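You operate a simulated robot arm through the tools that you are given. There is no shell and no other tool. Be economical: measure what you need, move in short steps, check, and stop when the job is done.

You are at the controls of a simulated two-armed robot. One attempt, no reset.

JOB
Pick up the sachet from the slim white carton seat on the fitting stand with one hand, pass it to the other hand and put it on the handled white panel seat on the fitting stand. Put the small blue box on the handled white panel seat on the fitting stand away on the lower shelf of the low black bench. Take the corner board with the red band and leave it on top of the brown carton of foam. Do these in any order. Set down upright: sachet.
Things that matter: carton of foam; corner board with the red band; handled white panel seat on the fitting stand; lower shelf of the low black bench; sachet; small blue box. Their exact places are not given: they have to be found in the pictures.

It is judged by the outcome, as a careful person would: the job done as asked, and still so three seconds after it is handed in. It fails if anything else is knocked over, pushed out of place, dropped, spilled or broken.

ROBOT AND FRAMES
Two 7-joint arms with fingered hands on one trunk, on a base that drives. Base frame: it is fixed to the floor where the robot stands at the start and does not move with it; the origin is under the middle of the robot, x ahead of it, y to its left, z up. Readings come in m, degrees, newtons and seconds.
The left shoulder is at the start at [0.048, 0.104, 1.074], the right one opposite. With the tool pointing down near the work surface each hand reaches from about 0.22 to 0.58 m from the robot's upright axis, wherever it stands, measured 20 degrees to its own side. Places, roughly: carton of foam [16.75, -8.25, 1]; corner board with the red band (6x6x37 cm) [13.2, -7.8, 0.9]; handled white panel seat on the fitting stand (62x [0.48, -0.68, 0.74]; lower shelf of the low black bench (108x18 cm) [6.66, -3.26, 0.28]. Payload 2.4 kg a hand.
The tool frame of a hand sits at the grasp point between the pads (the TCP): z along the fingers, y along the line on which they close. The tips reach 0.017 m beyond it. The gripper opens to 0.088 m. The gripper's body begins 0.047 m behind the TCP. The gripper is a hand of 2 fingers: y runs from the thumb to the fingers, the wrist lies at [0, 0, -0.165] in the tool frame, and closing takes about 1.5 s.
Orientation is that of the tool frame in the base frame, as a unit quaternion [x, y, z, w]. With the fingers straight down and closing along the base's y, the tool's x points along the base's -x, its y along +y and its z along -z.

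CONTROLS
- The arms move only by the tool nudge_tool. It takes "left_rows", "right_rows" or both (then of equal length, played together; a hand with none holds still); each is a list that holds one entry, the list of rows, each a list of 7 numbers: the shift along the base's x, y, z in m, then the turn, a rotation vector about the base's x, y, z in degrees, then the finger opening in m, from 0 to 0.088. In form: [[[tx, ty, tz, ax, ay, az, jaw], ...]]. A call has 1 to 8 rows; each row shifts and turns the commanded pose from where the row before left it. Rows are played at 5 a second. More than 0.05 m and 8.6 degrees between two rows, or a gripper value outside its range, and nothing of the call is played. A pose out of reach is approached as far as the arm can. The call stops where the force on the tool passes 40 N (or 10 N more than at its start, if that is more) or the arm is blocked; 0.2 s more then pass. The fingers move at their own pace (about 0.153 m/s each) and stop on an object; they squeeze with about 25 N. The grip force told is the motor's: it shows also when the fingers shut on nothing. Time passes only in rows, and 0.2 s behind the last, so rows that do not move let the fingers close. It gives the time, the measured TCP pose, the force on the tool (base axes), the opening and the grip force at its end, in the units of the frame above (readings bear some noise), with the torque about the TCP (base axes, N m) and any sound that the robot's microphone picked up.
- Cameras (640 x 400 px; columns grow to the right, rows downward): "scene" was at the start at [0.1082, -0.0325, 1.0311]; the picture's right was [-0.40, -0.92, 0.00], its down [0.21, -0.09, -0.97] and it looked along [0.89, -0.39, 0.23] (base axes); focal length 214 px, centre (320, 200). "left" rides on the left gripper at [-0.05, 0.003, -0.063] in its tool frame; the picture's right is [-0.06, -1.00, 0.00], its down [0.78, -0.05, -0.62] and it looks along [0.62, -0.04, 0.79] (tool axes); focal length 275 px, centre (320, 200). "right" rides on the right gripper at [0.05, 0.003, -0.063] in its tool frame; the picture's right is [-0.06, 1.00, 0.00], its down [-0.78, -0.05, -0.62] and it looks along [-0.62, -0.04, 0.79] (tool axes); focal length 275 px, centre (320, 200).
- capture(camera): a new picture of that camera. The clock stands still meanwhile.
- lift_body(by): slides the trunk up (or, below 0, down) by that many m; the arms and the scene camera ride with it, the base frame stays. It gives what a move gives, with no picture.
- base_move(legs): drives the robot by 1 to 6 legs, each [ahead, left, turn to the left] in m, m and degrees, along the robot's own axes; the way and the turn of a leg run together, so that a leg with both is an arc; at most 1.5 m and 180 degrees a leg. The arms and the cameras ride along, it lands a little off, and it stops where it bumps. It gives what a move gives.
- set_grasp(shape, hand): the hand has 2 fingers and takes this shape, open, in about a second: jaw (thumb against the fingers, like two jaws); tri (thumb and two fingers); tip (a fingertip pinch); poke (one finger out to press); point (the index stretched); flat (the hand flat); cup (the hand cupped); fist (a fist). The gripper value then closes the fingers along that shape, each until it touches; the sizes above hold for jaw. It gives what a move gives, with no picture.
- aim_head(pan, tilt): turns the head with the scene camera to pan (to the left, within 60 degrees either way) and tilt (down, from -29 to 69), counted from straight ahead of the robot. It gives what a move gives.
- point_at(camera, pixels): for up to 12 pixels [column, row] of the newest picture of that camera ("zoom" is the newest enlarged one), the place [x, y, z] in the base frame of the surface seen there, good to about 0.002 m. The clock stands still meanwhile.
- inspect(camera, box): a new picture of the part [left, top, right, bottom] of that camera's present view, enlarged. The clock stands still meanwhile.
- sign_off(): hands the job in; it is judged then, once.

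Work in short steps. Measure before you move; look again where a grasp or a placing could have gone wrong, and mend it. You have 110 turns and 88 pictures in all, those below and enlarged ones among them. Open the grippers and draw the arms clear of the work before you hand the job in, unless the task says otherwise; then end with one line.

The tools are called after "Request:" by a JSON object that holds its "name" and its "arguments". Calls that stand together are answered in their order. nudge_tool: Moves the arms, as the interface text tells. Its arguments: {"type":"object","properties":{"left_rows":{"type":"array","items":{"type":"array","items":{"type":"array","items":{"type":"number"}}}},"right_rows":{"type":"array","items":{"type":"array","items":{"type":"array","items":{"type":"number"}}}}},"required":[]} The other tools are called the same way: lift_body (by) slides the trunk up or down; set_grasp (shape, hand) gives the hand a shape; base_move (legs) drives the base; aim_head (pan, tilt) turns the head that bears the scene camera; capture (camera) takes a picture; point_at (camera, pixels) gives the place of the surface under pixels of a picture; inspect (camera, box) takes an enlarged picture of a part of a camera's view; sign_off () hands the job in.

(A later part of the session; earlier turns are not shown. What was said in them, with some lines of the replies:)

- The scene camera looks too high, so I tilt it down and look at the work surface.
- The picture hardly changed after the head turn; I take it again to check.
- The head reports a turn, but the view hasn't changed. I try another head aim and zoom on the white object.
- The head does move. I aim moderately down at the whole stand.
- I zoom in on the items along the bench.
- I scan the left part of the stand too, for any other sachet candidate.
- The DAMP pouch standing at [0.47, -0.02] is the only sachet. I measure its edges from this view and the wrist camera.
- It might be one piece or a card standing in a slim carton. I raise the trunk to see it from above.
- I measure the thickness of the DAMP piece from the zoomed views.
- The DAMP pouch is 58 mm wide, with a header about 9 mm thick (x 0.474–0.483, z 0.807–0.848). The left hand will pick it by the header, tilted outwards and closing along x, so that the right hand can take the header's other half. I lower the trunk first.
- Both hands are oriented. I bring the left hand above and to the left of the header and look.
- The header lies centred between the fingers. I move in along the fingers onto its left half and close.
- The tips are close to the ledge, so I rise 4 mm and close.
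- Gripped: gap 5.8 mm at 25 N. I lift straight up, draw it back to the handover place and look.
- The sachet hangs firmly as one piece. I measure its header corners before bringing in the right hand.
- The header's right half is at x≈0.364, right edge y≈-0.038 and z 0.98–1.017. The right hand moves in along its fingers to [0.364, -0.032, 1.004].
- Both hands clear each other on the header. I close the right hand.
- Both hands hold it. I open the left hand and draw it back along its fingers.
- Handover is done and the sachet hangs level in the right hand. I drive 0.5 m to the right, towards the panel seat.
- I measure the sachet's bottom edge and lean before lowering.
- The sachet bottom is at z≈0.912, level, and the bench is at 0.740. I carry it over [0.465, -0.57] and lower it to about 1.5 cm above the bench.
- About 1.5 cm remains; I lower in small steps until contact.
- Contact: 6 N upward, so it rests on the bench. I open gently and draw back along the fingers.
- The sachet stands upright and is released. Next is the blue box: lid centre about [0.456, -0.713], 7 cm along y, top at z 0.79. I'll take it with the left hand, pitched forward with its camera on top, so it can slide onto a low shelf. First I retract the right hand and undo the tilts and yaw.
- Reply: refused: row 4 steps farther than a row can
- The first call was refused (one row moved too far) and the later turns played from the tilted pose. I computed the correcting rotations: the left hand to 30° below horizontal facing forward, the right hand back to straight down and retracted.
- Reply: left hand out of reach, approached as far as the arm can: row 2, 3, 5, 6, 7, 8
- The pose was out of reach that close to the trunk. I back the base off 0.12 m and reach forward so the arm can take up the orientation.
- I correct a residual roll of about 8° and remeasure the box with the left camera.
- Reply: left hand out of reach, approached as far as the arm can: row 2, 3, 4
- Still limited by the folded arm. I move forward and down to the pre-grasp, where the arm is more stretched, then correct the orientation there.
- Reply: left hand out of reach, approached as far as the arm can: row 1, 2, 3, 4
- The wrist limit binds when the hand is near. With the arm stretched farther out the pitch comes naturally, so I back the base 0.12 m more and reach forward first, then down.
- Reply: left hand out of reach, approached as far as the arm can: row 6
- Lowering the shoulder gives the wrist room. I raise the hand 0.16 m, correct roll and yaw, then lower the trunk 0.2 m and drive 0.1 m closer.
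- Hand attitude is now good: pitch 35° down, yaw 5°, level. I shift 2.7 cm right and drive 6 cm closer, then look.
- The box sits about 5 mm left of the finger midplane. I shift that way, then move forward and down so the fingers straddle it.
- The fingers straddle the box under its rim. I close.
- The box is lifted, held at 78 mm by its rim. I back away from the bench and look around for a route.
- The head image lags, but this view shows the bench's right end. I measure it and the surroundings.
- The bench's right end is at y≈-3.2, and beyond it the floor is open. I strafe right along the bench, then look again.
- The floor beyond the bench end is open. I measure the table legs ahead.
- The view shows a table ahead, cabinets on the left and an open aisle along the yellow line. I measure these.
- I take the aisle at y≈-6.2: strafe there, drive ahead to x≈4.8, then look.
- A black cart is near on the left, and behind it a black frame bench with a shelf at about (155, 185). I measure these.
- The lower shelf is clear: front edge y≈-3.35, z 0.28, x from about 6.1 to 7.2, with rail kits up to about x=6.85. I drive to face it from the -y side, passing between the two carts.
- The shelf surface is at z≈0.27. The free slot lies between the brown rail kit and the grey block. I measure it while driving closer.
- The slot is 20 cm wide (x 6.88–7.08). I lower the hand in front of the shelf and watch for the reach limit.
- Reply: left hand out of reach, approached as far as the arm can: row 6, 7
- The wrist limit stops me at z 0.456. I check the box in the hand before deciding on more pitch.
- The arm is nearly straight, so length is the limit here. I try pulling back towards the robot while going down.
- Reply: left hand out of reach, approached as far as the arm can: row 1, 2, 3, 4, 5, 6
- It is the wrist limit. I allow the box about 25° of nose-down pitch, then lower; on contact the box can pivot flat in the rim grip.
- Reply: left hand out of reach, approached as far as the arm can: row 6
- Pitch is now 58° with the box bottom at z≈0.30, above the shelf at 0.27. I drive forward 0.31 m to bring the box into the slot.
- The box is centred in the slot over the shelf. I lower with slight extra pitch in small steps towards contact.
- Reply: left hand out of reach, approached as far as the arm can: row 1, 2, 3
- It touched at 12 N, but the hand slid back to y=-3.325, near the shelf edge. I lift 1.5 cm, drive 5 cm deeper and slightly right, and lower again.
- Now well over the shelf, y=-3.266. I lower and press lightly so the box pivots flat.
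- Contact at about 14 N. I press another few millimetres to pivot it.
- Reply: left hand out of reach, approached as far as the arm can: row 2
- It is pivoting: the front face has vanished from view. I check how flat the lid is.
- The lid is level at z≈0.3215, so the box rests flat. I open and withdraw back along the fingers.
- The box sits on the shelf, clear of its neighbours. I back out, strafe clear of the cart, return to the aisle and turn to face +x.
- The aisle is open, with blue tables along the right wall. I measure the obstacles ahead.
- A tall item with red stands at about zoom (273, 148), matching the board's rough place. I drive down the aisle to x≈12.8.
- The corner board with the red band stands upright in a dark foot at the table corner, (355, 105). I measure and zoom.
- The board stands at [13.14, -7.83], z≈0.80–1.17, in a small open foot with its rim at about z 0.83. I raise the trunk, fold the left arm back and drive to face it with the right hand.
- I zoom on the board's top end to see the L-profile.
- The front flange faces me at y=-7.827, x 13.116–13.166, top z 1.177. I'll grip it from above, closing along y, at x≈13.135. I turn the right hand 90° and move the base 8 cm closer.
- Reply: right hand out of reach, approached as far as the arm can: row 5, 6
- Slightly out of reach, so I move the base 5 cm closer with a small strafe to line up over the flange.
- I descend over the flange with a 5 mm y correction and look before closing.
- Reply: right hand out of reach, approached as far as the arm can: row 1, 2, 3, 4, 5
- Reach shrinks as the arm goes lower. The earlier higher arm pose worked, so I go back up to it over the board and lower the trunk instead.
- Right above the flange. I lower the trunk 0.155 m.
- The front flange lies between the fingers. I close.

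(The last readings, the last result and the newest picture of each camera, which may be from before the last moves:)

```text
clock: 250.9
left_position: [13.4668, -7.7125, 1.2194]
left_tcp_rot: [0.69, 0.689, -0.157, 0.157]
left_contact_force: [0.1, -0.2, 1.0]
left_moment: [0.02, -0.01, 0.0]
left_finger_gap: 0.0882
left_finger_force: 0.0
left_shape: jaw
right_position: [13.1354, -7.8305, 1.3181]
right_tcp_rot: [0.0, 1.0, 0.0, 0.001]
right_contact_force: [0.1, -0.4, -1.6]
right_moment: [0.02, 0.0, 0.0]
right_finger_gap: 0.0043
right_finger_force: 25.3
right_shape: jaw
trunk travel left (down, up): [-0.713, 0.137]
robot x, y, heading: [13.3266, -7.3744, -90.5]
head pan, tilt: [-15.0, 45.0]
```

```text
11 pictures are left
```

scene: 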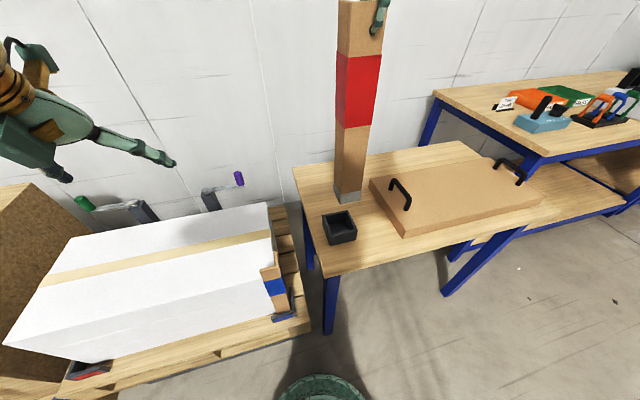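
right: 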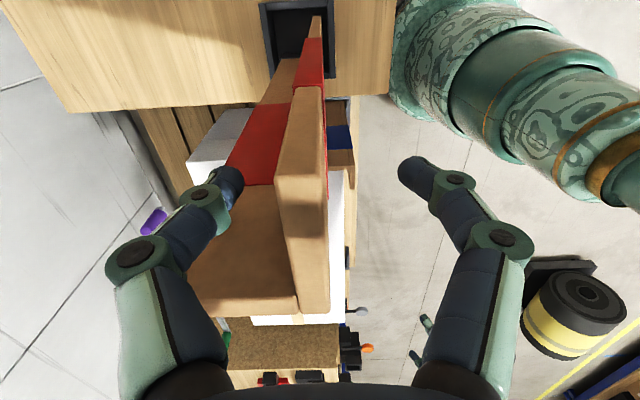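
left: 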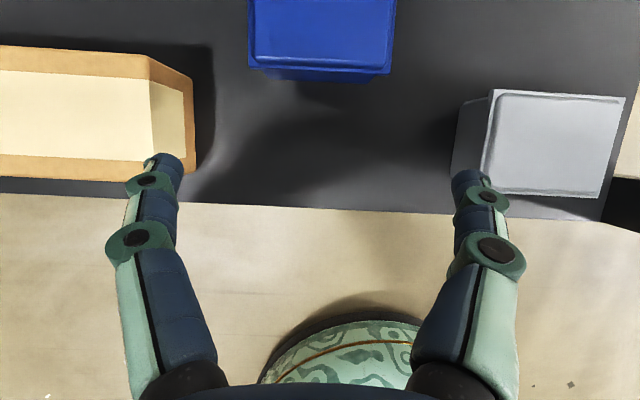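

The board is lifted clear of its foot. I back off, turn along +x, drive past the reel (at y≈-6.4) on the line y≈-7.05, and turn to face the far table.

Request:
{"name": "base_move", "arguments": {"legs": [[-0.35, 0, 0], [0, 0, 90.3], [1.5, 0, 0], [1.5, 0, 0], [0.45, 0, 0], [0, 0, -88]]}}

Request:
{"name": "aim_head", "arguments": {"pan": 0, "tilt": 40}}

Request:
{"name": "capture", "arguments": {"camera": "scene"}}

```text
clock: 277.3
left_position: [16.9511, -7.3284, 1.2165]
left_tcp_rot: [0.679, 0.699, -0.156, 0.16]
left_contact_force: [0.5, 1.4, 0.1]
left_moment: [0.02, 0.01, -0.03]
left_finger_gap: 0.0877
left_finger_force: 0.0
left_shape: jaw
right_position: [16.6225, -7.4525, 1.3163]
right_tcp_rot: [-0.013, 1.0, -0.001, 0.001]
right_contact_force: [-0.3, -0.4, -1.9]
right_moment: [-0.02, 0.03, -0.01]
right_finger_gap: 0.0038
right_finger_force: 24.8
right_shape: jaw
trunk travel left (down, up): [-0.713, 0.137]
robot x, y, heading: [16.8048, -6.9891, -88.7]
head pan, tilt: [-15.0, 45.0]
```

```text
clock: 278.1
left_position: [16.9512, -7.3295, 1.2187]
left_tcp_rot: [0.679, 0.699, -0.155, 0.161]
left_contact_force: [-0.1, 0.1, 1.3]
left_moment: [0.02, 0.0, 0.0]
left_finger_gap: 0.0882
left_finger_force: 0.1
left_shape: jaw
right_position: [16.6237, -7.4521, 1.3176]
right_tcp_rot: [-0.014, 1.0, 0.0, 0.0]
right_contact_force: [0.7, -0.4, -2.5]
right_moment: [0.0, 0.0, -0.01]
right_finger_gap: 0.0038
right_finger_force: 24.7
right_shape: jaw
trunk travel left (down, up): [-0.713, 0.137]
robot x, y, heading: [16.8008, -6.9915, -89.0]
head pan, tilt: [0.0, 40.0]
```

```text
10 pictures are left
```

scene: 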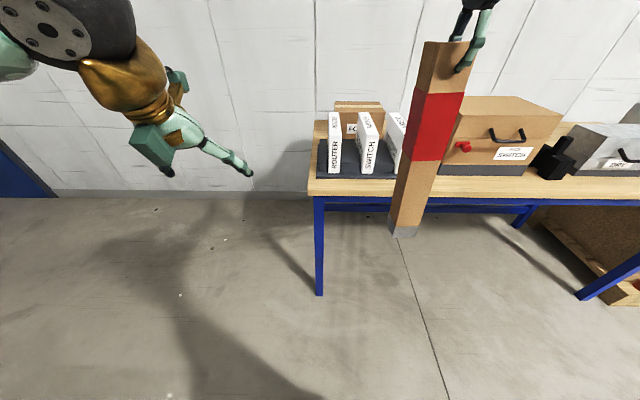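

Two brown cartons are on the table: one at the back, (358, 120), labelled "FO…", and one with a handle labelled "SWITCH". I zoom and measure.

Request:
{"name": "inspect", "arguments": {"camera": "scene", "box": [310, 85, 420, 205]}}

Request:
{"name": "point_at", "arguments": {"camera": "scene", "pixels": [[337, 104], [380, 104], [338, 112], [378, 112], [358, 107], [350, 128], [335, 115], [370, 118], [345, 180], [500, 115], [318, 190], [402, 230]]}}

```text
3.33 times, centred on (365, 145) of scene
```

zoom: 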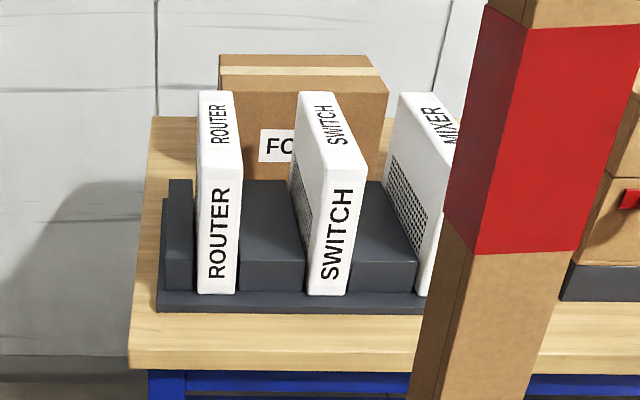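

```text
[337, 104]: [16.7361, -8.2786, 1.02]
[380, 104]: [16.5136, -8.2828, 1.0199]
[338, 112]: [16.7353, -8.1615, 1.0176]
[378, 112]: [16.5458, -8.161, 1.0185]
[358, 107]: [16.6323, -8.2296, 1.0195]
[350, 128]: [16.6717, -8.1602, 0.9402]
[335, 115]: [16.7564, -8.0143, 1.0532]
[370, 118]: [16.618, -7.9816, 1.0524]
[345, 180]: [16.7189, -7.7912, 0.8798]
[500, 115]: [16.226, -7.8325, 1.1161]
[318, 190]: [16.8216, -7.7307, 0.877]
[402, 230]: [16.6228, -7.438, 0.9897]
```

The foam carton's top is at z 1.02, x 16.51–16.74, y -8.16 to -8.29. It lies too far back from the front edge, so I'll work from the table's free east end. I raise the trunk and drive round, facing about 215°.

Request:
{"name": "lift_body", "arguments": {"by": 0.12}}

Request:
{"name": "base_move", "arguments": {"legs": [[0, 0.75, 0], [0.5, 0, 0], [0, 0, -56]]}}

Request:
{"name": "aim_head", "arguments": {"pan": -20, "tilt": 45}}

Request:
{"name": "capture", "arguments": {"camera": "scene"}}

```text
clock: 279.6
left_position: [16.9515, -7.328, 1.3378]
left_tcp_rot: [0.68, 0.698, -0.156, 0.16]
left_contact_force: [-0.3, -0.2, 0.2]
left_moment: [-0.02, 0.01, 0.01]
left_finger_gap: 0.0882
left_finger_force: 0.0
left_shape: jaw
right_position: [16.6237, -7.4529, 1.4383]
right_tcp_rot: [-0.014, 1.0, -0.001, 0.001]
right_contact_force: [-0.8, -0.3, -2.0]
right_moment: [0.01, 0.02, 0.0]
right_finger_gap: 0.0037
right_finger_force: 24.8
right_shape: jaw
trunk travel left (down, up): [-0.833, 0.017]
robot x, y, heading: [16.8083, -6.9953, -88.7]
head pan, tilt: [0.0, 40.0]
```

```text
clock: 288.8
left_position: [17.3727, -7.7885, 1.3372]
left_tcp_rot: [0.93, 0.292, -0.213, 0.066]
left_contact_force: [-0.4, 0.2, 0.2]
left_moment: [-0.07, 0.02, 0.03]
left_finger_gap: 0.088
left_finger_force: 0.0
left_shape: jaw
right_position: [17.0886, -7.5831, 1.4385]
right_tcp_rot: [0.462, 0.887, -0.001, 0.001]
right_contact_force: [0.0, 0.0, -1.6]
right_moment: [0.0, 0.01, 0.01]
right_finger_gap: 0.0036
right_finger_force: 24.6
right_shape: jaw
trunk travel left (down, up): [-0.833, 0.017]
robot x, y, heading: [17.5712, -7.4789, -145.5]
head pan, tilt: [0.0, 40.0]
```

```text
clock: 289.6
left_position: [17.3731, -7.7888, 1.3378]
left_tcp_rot: [0.93, 0.292, -0.213, 0.067]
left_contact_force: [-0.2, -0.1, 0.3]
left_moment: [0.01, 0.02, -0.04]
left_finger_gap: 0.0879
left_finger_force: 0.1
left_shape: jaw
right_position: [17.0893, -7.5838, 1.4378]
right_tcp_rot: [0.463, 0.886, -0.001, 0.001]
right_contact_force: [-0.3, -0.3, -2.7]
right_moment: [0.03, 0.01, -0.02]
right_finger_gap: 0.004
right_finger_force: 24.8
right_shape: jaw
trunk travel left (down, up): [-0.833, 0.017]
robot x, y, heading: [17.5731, -7.4803, -145.7]
head pan, tilt: [-20.0, 45.0]
```

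```text
8 pictures are left
```

scene: 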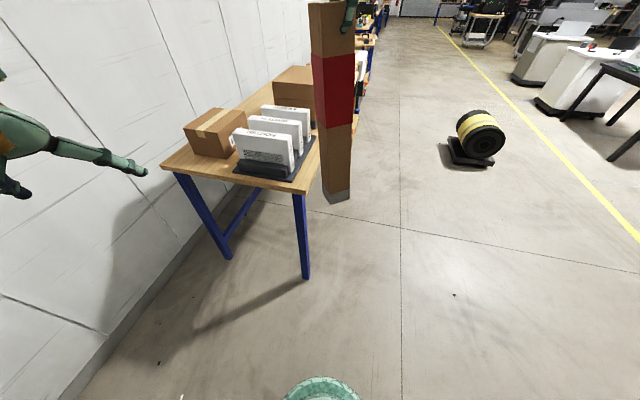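

I measure the carton's top, the table end and the wall from this side.

Request:
{"name": "point_at", "arguments": {"camera": "scene", "pixels": [[190, 129], [213, 133], [222, 111], [245, 112], [218, 122], [200, 145], [165, 168], [300, 190], [250, 150], [100, 170], [270, 120], [225, 150]]}}

```text
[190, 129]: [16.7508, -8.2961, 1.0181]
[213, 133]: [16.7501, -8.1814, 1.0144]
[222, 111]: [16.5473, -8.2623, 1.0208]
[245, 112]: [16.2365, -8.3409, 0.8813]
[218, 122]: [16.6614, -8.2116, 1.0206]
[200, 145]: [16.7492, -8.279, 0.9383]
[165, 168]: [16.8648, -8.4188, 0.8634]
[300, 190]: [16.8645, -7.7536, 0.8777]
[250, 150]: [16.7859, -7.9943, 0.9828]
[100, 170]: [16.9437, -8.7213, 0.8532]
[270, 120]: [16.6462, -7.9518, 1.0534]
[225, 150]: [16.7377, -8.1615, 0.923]
```

The carton top spans x 16.51–16.75, y -8.16 to -8.30. The board bottom is at about 1.086, above the routers (1.053). I move most of the way in, then refine.

Request:
{"name": "base_move", "arguments": {"legs": [[0.6, 0.24, 0]]}}

```text
clock: 293.2
left_position: [17.0125, -8.3182, 1.3381]
left_tcp_rot: [0.931, 0.29, -0.213, 0.066]
left_contact_force: [-0.2, 0.4, -0.5]
left_moment: [0.01, -0.01, 0.0]
left_finger_gap: 0.0882
left_finger_force: 0.0
left_shape: jaw
right_position: [16.7288, -8.1127, 1.4374]
right_tcp_rot: [0.465, 0.885, -0.001, 0.0]
right_contact_force: [-0.5, 0.3, -2.6]
right_moment: [0.0, 0.01, 0.02]
right_finger_gap: 0.004
right_finger_force: 25.0
right_shape: jaw
trunk travel left (down, up): [-0.833, 0.017]
robot x, y, heading: [17.2138, -8.0167, -145.6]
head pan, tilt: [-20.0, 45.0]
```

Remaining: 0.11 m ahead, 0.048 m left.

Request:
{"name": "base_move", "arguments": {"legs": [[0.11, 0.048, 0]]}}

Request:
{"name": "capture", "arguments": {"camera": "scene"}}

```text
clock: 294.4
left_position: [16.9466, -8.4198, 1.3372]
left_tcp_rot: [0.931, 0.29, -0.212, 0.066]
left_contact_force: [0.2, 0.4, -0.3]
left_moment: [0.0, -0.02, 0.01]
left_finger_gap: 0.0879
left_finger_force: 0.0
left_shape: jaw
right_position: [16.6631, -8.2125, 1.4372]
right_tcp_rot: [0.465, 0.885, -0.001, 0.0]
right_contact_force: [0.2, 0.2, -2.5]
right_moment: [0.03, 0.0, 0.02]
right_finger_gap: 0.0039
right_finger_force: 25.3
right_shape: jaw
trunk travel left (down, up): [-0.833, 0.017]
robot x, y, heading: [17.1458, -8.107, -145.8]
head pan, tilt: [-20.0, 45.0]
```

```text
7 pictures are left
```

scene: 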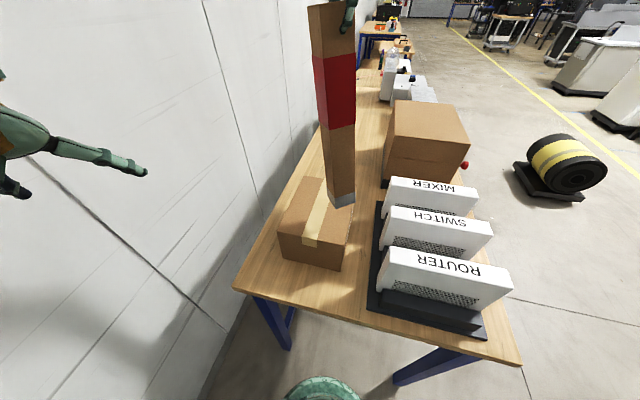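

The board bottom appears near the carton's right edge, so I measure its lower end and the carton corners.

Request:
{"name": "point_at", "arguments": {"camera": "scene", "pixels": [[334, 204], [342, 205], [353, 200], [333, 196], [344, 192], [281, 230], [342, 240], [347, 222], [306, 180], [322, 182], [345, 236]]}}

Request:
{"name": "inspect", "arguments": {"camera": "scene", "box": [260, 150, 380, 280]}}

```text
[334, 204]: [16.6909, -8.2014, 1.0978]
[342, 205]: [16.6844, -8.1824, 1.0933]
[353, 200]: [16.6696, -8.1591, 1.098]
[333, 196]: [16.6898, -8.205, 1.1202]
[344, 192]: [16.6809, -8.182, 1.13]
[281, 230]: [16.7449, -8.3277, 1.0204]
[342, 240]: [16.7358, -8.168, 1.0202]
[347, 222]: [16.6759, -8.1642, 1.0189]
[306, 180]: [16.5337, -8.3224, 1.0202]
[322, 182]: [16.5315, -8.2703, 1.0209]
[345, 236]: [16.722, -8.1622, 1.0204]
```

```text
3.08 times, centred on (320, 215) of scene
```

zoom: 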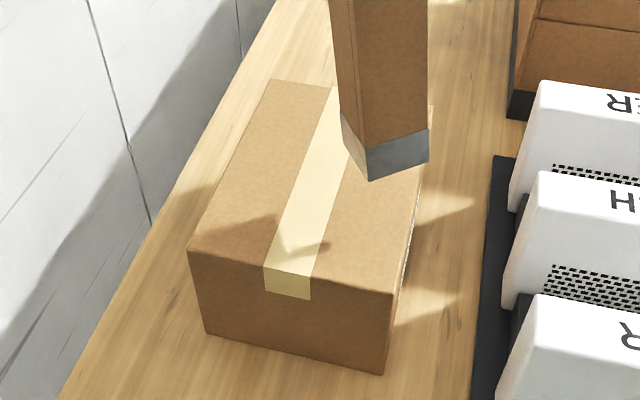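

The board seems tilted a few degrees in the grip. I sample along it to quantify this.

Request:
{"name": "point_at", "arguments": {"camera": "scene", "pixels": [[325, 30], [340, 30], [350, 30], [328, 80], [340, 80], [352, 80], [332, 130], [342, 130], [352, 130], [336, 185], [344, 185], [352, 185]]}}

```text
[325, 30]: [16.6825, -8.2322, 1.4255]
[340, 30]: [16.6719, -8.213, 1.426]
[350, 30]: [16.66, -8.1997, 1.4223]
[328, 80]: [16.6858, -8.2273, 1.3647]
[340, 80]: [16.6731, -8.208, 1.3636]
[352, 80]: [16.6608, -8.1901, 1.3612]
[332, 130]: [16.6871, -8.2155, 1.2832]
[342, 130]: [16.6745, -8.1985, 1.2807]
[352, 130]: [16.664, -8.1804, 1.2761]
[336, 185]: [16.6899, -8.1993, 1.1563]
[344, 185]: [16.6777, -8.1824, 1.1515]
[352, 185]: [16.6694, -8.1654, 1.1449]
```

The board leans about 5° (bottom towards me) and about 4° (bottom to my right). I correct with one small hand rotation, then re-measure.

Request:
{"name": "nudge_tool", "arguments": {"right_rows": [[[0, 0, 0, -3.1, 1.0, 0, 0], [0, 0, 0, -3.1, 1.0, 0, 0], [0, 0, 0, 0, 0, 0, 0], [0, 0, 0, 0, 0, 0, 0]]]}}

Request:
{"name": "capture", "arguments": {"camera": "scene"}}

```text
clock: 295.4
left_position: [16.9478, -8.4183, 1.3377]
left_tcp_rot: [0.931, 0.291, -0.212, 0.067]
left_contact_force: [0.2, 0.0, 0.0]
left_moment: [0.03, -0.02, 0.0]
left_finger_gap: 0.0882
left_finger_force: 0.0
left_shape: jaw
right_position: [16.6639, -8.2143, 1.438]
right_tcp_rot: [0.464, 0.884, -0.058, 0.01]
right_contact_force: [0.0, -0.2, -1.4]
right_moment: [0.03, -0.04, -0.01]
right_finger_gap: 0.0037
right_finger_force: 25.0
right_shape: jaw
trunk travel left (down, up): [-0.833, 0.017]
robot x, y, heading: [17.148, -8.1123, -146.0]
head pan, tilt: [-20.0, 45.0]
```

```text
5 pictures are left
```

scene: 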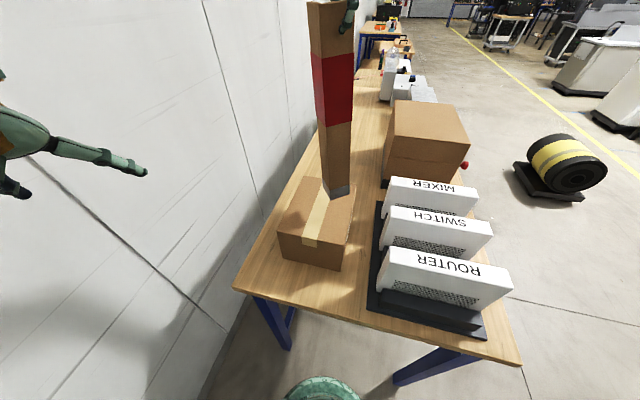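

Request:
{"name": "point_at", "arguments": {"camera": "scene", "pixels": [[325, 30], [340, 30], [350, 30], [328, 80], [340, 80], [350, 80], [330, 170], [340, 170], [347, 170], [329, 197], [338, 196], [347, 191]]}}

Request:
{"name": "inspect", "arguments": {"camera": "scene", "box": [270, 0, 400, 220]}}

```text
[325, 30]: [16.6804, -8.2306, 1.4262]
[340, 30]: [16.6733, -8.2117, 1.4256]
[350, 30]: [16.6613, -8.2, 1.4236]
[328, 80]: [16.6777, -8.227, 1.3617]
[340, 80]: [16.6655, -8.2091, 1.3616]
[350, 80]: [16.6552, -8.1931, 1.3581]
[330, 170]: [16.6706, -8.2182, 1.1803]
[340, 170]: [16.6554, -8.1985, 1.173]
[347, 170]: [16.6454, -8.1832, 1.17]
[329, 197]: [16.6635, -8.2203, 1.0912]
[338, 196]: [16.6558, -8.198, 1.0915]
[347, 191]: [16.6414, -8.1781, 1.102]
```

```text
1.82 times, centred on (335, 110) of scene
```

zoom: 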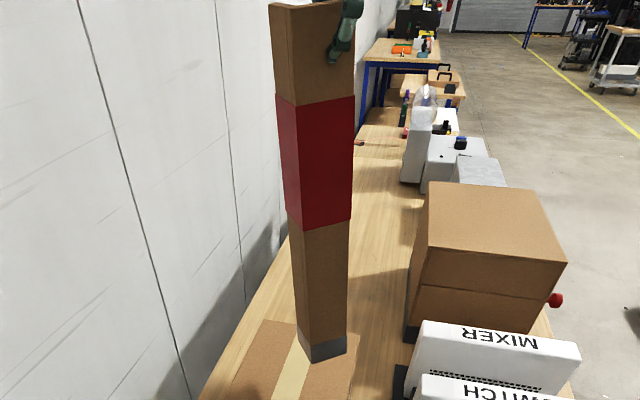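

Pitch is now vertical within about 1°, but sideways the board hangs like a pendulum with its bottom about 4° to the right. I'll lower it until its corner touches, then shift the hand right to stand it flat. I lower the trunk in steps.

Request:
{"name": "lift_body", "arguments": {"by": -0.055}}

Request:
{"name": "lift_body", "arguments": {"by": -0.008}}

```text
clock: 296.4
left_position: [16.9478, -8.4221, 1.2818]
left_tcp_rot: [0.931, 0.289, -0.213, 0.066]
left_contact_force: [0.0, 0.3, -0.4]
left_moment: [0.0, 0.01, 0.0]
left_finger_gap: 0.0878
left_finger_force: 0.1
left_shape: jaw
right_position: [16.6647, -8.2138, 1.3832]
right_tcp_rot: [0.464, 0.884, -0.057, 0.011]
right_contact_force: [-0.2, 0.7, -2.5]
right_moment: [0.03, 0.01, -0.03]
right_finger_gap: 0.0041
right_finger_force: 24.8
right_shape: jaw
trunk travel left (down, up): [-0.778, 0.072]
robot x, y, heading: [17.1467, -8.1135, -145.9]
head pan, tilt: [-20.0, 45.0]
```

```text
clock: 296.9
left_position: [16.9464, -8.4202, 1.2747]
left_tcp_rot: [0.931, 0.291, -0.213, 0.067]
left_contact_force: [-0.9, 0.3, 0.6]
left_moment: [-0.02, 0.0, -0.01]
left_finger_gap: 0.0878
left_finger_force: 0.1
left_shape: jaw
right_position: [16.6639, -8.2133, 1.3749]
right_tcp_rot: [0.465, 0.883, -0.058, 0.01]
right_contact_force: [0.5, 0.3, -2.1]
right_moment: [0.02, -0.02, 0.03]
right_finger_gap: 0.0039
right_finger_force: 24.7
right_shape: jaw
trunk travel left (down, up): [-0.77, 0.08]
robot x, y, heading: [17.1513, -8.1123, -145.7]
head pan, tilt: [-20.0, 45.0]
```

No contact yet; I continue in 4 mm steps.

Request:
{"name": "lift_body", "arguments": {"by": -0.004}}

Request:
{"name": "lift_body", "arguments": {"by": -0.003}}

Request:
{"name": "point_at", "arguments": {"camera": "scene", "pixels": [[320, 200]]}}

```text
clock: 297.5
left_position: [16.9478, -8.4198, 1.2708]
left_tcp_rot: [0.931, 0.289, -0.213, 0.067]
left_contact_force: [0.4, 0.5, 0.4]
left_moment: [0.02, 0.04, 0.01]
left_finger_gap: 0.0878
left_finger_force: 0.1
left_shape: jaw
right_position: [16.6646, -8.2138, 1.3721]
right_tcp_rot: [0.464, 0.884, -0.059, 0.009]
right_contact_force: [0.2, 0.7, 8.5]
right_moment: [0.01, 0.0, 0.01]
right_finger_gap: 0.0047
right_finger_force: 24.9
right_shape: jaw
trunk travel left (down, up): [-0.766, 0.084]
robot x, y, heading: [17.1467, -8.1104, -145.8]
head pan, tilt: [-20.0, 45.0]
```

```text
clock: 298.0
left_position: [16.9478, -8.4201, 1.2685]
left_tcp_rot: [0.93, 0.291, -0.213, 0.067]
left_contact_force: [0.6, -0.2, -0.3]
left_moment: [-0.02, 0.03, -0.02]
left_finger_gap: 0.0878
left_finger_force: 0.0
left_shape: jaw
right_position: [16.6665, -8.2147, 1.3709]
right_tcp_rot: [0.464, 0.884, -0.06, 0.009]
right_contact_force: [-1.0, 1.2, 22.6]
right_moment: [-0.06, 0.05, -0.02]
right_finger_gap: 0.0058
right_finger_force: 24.6
right_shape: jaw
trunk travel left (down, up): [-0.763, 0.087]
robot x, y, heading: [17.1492, -8.1126, -145.9]
head pan, tilt: [-20.0, 45.0]
```

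```text
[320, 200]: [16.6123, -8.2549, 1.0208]
```

Contact at 22 N. I ease 2 mm and look at the lean.

Request:
{"name": "lift_body", "arguments": {"by": 0.002}}

Request:
{"name": "capture", "arguments": {"camera": "scene"}}

Request:
{"name": "point_at", "arguments": {"camera": "scene", "pixels": [[325, 50], [340, 50], [350, 60], [328, 100], [340, 100], [350, 100], [330, 190], [338, 190], [345, 190], [331, 220], [338, 220], [345, 217]]}}

```text
clock: 298.5
left_position: [16.9493, -8.419, 1.2697]
left_tcp_rot: [0.931, 0.29, -0.213, 0.066]
left_contact_force: [1.0, 0.2, 0.9]
left_moment: [0.02, 0.01, 0.01]
left_finger_gap: 0.0878
left_finger_force: 0.0
left_shape: jaw
right_position: [16.6649, -8.2132, 1.3704]
right_tcp_rot: [0.464, 0.884, -0.059, 0.01]
right_contact_force: [-1.7, 0.8, 15.4]
right_moment: [-0.03, 0.04, -0.03]
right_finger_gap: 0.0053
right_finger_force: 24.4
right_shape: jaw
trunk travel left (down, up): [-0.765, 0.085]
robot x, y, heading: [17.1498, -8.1139, -145.6]
head pan, tilt: [-20.0, 45.0]
```

```text
3 pictures are left
```

scene: 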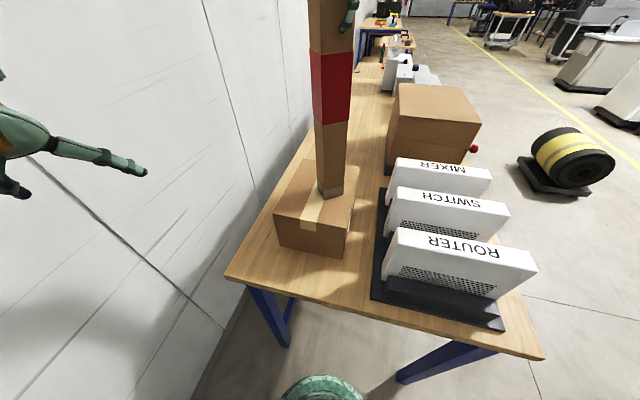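

```text
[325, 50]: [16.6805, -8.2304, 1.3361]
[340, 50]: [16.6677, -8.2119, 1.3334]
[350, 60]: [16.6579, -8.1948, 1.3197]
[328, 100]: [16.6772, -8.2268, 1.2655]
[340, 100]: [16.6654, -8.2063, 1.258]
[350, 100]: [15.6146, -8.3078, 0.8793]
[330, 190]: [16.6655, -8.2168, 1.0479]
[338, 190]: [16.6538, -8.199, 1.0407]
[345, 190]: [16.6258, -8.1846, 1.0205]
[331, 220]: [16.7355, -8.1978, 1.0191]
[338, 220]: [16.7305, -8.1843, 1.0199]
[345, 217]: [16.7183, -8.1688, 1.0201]
```

The board has nearly aligned itself: about 1.4° to the right and 0.9° away. I shift the hand 8 mm to stand it fully upright while it rests on the carton.

Request:
{"name": "nudge_tool", "arguments": {"right_rows": [[[-0.004, 0.0015, 0, 0, 0, 0, 0], [-0.004, 0.0014, 0, 0, 0, 0, 0], [0, 0, 0, 0, 0, 0, 0]]]}}

Request:
{"name": "inspect", "arguments": {"camera": "scene", "box": [260, 0, 400, 220]}}

Request:
{"name": "point_at", "arguments": {"camera": "zoom", "pixels": [[300, 100], [340, 100], [352, 100], [305, 200], [340, 200], [346, 200], [312, 330], [330, 330], [338, 330], [310, 300], [340, 300], [335, 345]]}}

```text
clock: 299.3
left_position: [16.9485, -8.4194, 1.27]
left_tcp_rot: [0.93, 0.291, -0.213, 0.066]
left_contact_force: [-0.3, -0.3, -0.3]
left_moment: [-0.02, 0.01, -0.03]
left_finger_gap: 0.0882
left_finger_force: 0.1
left_shape: jaw
right_position: [16.6569, -8.2106, 1.3715]
right_tcp_rot: [0.464, 0.884, -0.057, 0.011]
right_contact_force: [-0.3, 1.0, 12.3]
right_moment: [-0.05, 0.01, -0.02]
right_finger_gap: 0.0055
right_finger_force: 25.3
right_shape: jaw
trunk travel left (down, up): [-0.765, 0.085]
robot x, y, heading: [17.146, -8.1119, -145.7]
head pan, tilt: [-20.0, 45.0]
```

```text
1.82 times, centred on (330, 110) of scene
```

zoom: 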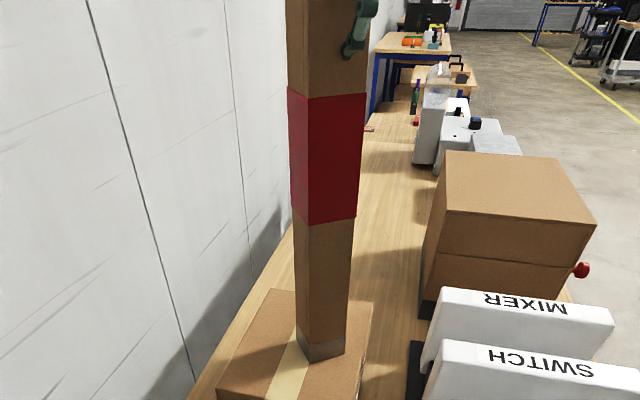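

```text
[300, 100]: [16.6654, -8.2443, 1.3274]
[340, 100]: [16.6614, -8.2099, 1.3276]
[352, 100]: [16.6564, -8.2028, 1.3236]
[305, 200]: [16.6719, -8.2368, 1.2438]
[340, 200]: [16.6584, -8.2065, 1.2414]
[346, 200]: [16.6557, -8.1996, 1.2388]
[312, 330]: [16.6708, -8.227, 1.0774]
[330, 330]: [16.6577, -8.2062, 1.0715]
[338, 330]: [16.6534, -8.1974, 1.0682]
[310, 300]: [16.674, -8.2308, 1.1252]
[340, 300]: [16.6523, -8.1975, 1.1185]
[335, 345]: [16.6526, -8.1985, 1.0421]
```

It is now vertical within about 1° and rests fully on the carton top. I open the fingers slowly.

Request:
{"name": "nudge_tool", "arguments": {"right_rows": [[[0, 0, 0, 0, 0, 0, 0.008], [0, 0, 0, 0, 0, 0, 0.012], [0, 0, 0, 0, 0, 0, 0.02], [0, 0, 0, 0, 0, 0, 0.03], [0, 0, 0, 0, 0, 0, 0.045], [0, 0, 0, 0, 0, 0, 0.05], [0, 0, 0, 0, 0, 0, 0.05]]]}}

Request:
{"name": "lift_body", "arguments": {"by": 0.08}}

Request:
{"name": "capture", "arguments": {"camera": "scene"}}

```text
clock: 300.9
left_position: [16.9465, -8.4203, 1.2701]
left_tcp_rot: [0.931, 0.29, -0.213, 0.066]
left_contact_force: [-0.2, -0.8, 1.1]
left_moment: [0.04, 0.01, 0.01]
left_finger_gap: 0.0881
left_finger_force: 0.1
left_shape: jaw
right_position: [16.6557, -8.2115, 1.3709]
right_tcp_rot: [0.464, 0.884, -0.057, 0.01]
right_contact_force: [0.2, 0.3, -0.1]
right_moment: [-0.03, -0.01, 0.04]
right_finger_gap: 0.0495
right_finger_force: 0.0
right_shape: jaw
trunk travel left (down, up): [-0.765, 0.085]
robot x, y, heading: [17.1446, -8.1091, -145.9]
head pan, tilt: [-20.0, 45.0]
```

```text
clock: 302.1
left_position: [16.9461, -8.4198, 1.3501]
left_tcp_rot: [0.931, 0.29, -0.213, 0.067]
left_contact_force: [0.0, 0.0, -0.3]
left_moment: [-0.01, 0.02, -0.02]
left_finger_gap: 0.0879
left_finger_force: 0.1
left_shape: jaw
right_position: [16.656, -8.2106, 1.4504]
right_tcp_rot: [0.464, 0.884, -0.058, 0.01]
right_contact_force: [0.4, 0.0, 0.6]
right_moment: [0.01, -0.03, -0.01]
right_finger_gap: 0.0496
right_finger_force: 0.2
right_shape: jaw
trunk travel left (down, up): [-0.845, 0.005]
robot x, y, heading: [17.1446, -8.1129, -145.5]
head pan, tilt: [-20.0, 45.0]
```

```text
1 pictures are left
```

scene: 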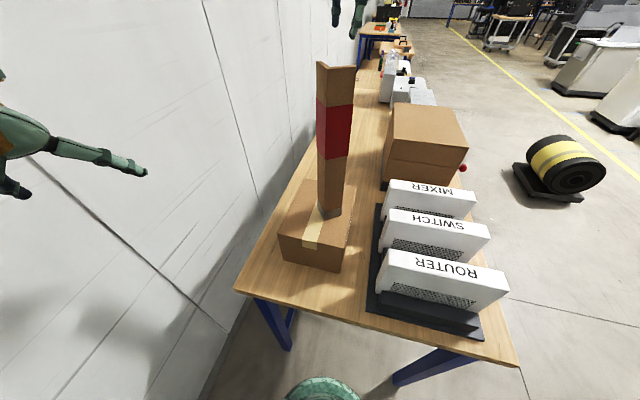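

The board stands on the carton by itself and the hand is 4 cm above it. I back straight away and take the last picture.

Request:
{"name": "base_move", "arguments": {"legs": [[-0.5, 0, 0]]}}

Request:
{"name": "capture", "arguments": {"camera": "scene"}}

```text
clock: 305.0
left_position: [17.364, -8.1371, 1.3492]
left_tcp_rot: [0.931, 0.29, -0.213, 0.066]
left_contact_force: [-0.4, -0.3, 0.5]
left_moment: [0.02, 0.01, 0.01]
left_finger_gap: 0.088
left_finger_force: 0.0
left_shape: jaw
right_position: [17.0751, -7.9253, 1.4501]
right_tcp_rot: [0.465, 0.883, -0.058, 0.01]
right_contact_force: [0.3, -1.2, -0.5]
right_moment: [0.02, 0.01, 0.0]
right_finger_gap: 0.0493
right_finger_force: 0.2
right_shape: jaw
trunk travel left (down, up): [-0.845, 0.005]
robot x, y, heading: [17.5668, -7.826, -145.8]
head pan, tilt: [-20.0, 45.0]
```

```text
0 pictures are left
```

scene: 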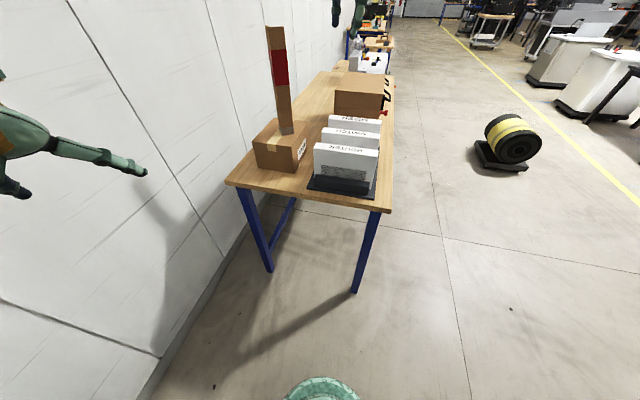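

The board still stands on the foam carton, both hands are open and clear, and everything has been placed. I hand in.

Request:
{"name": "sign_off", "arguments": {}}

```text
The job is handed in.
```

The job is handed in with all three tasks done: the sachet stands upright on the handled white panel seat after passing from the left hand to the right, the small blue box is on the bench's lower shelf, and the red-banded corner board stands on end, not laid flat, on the foam carton.
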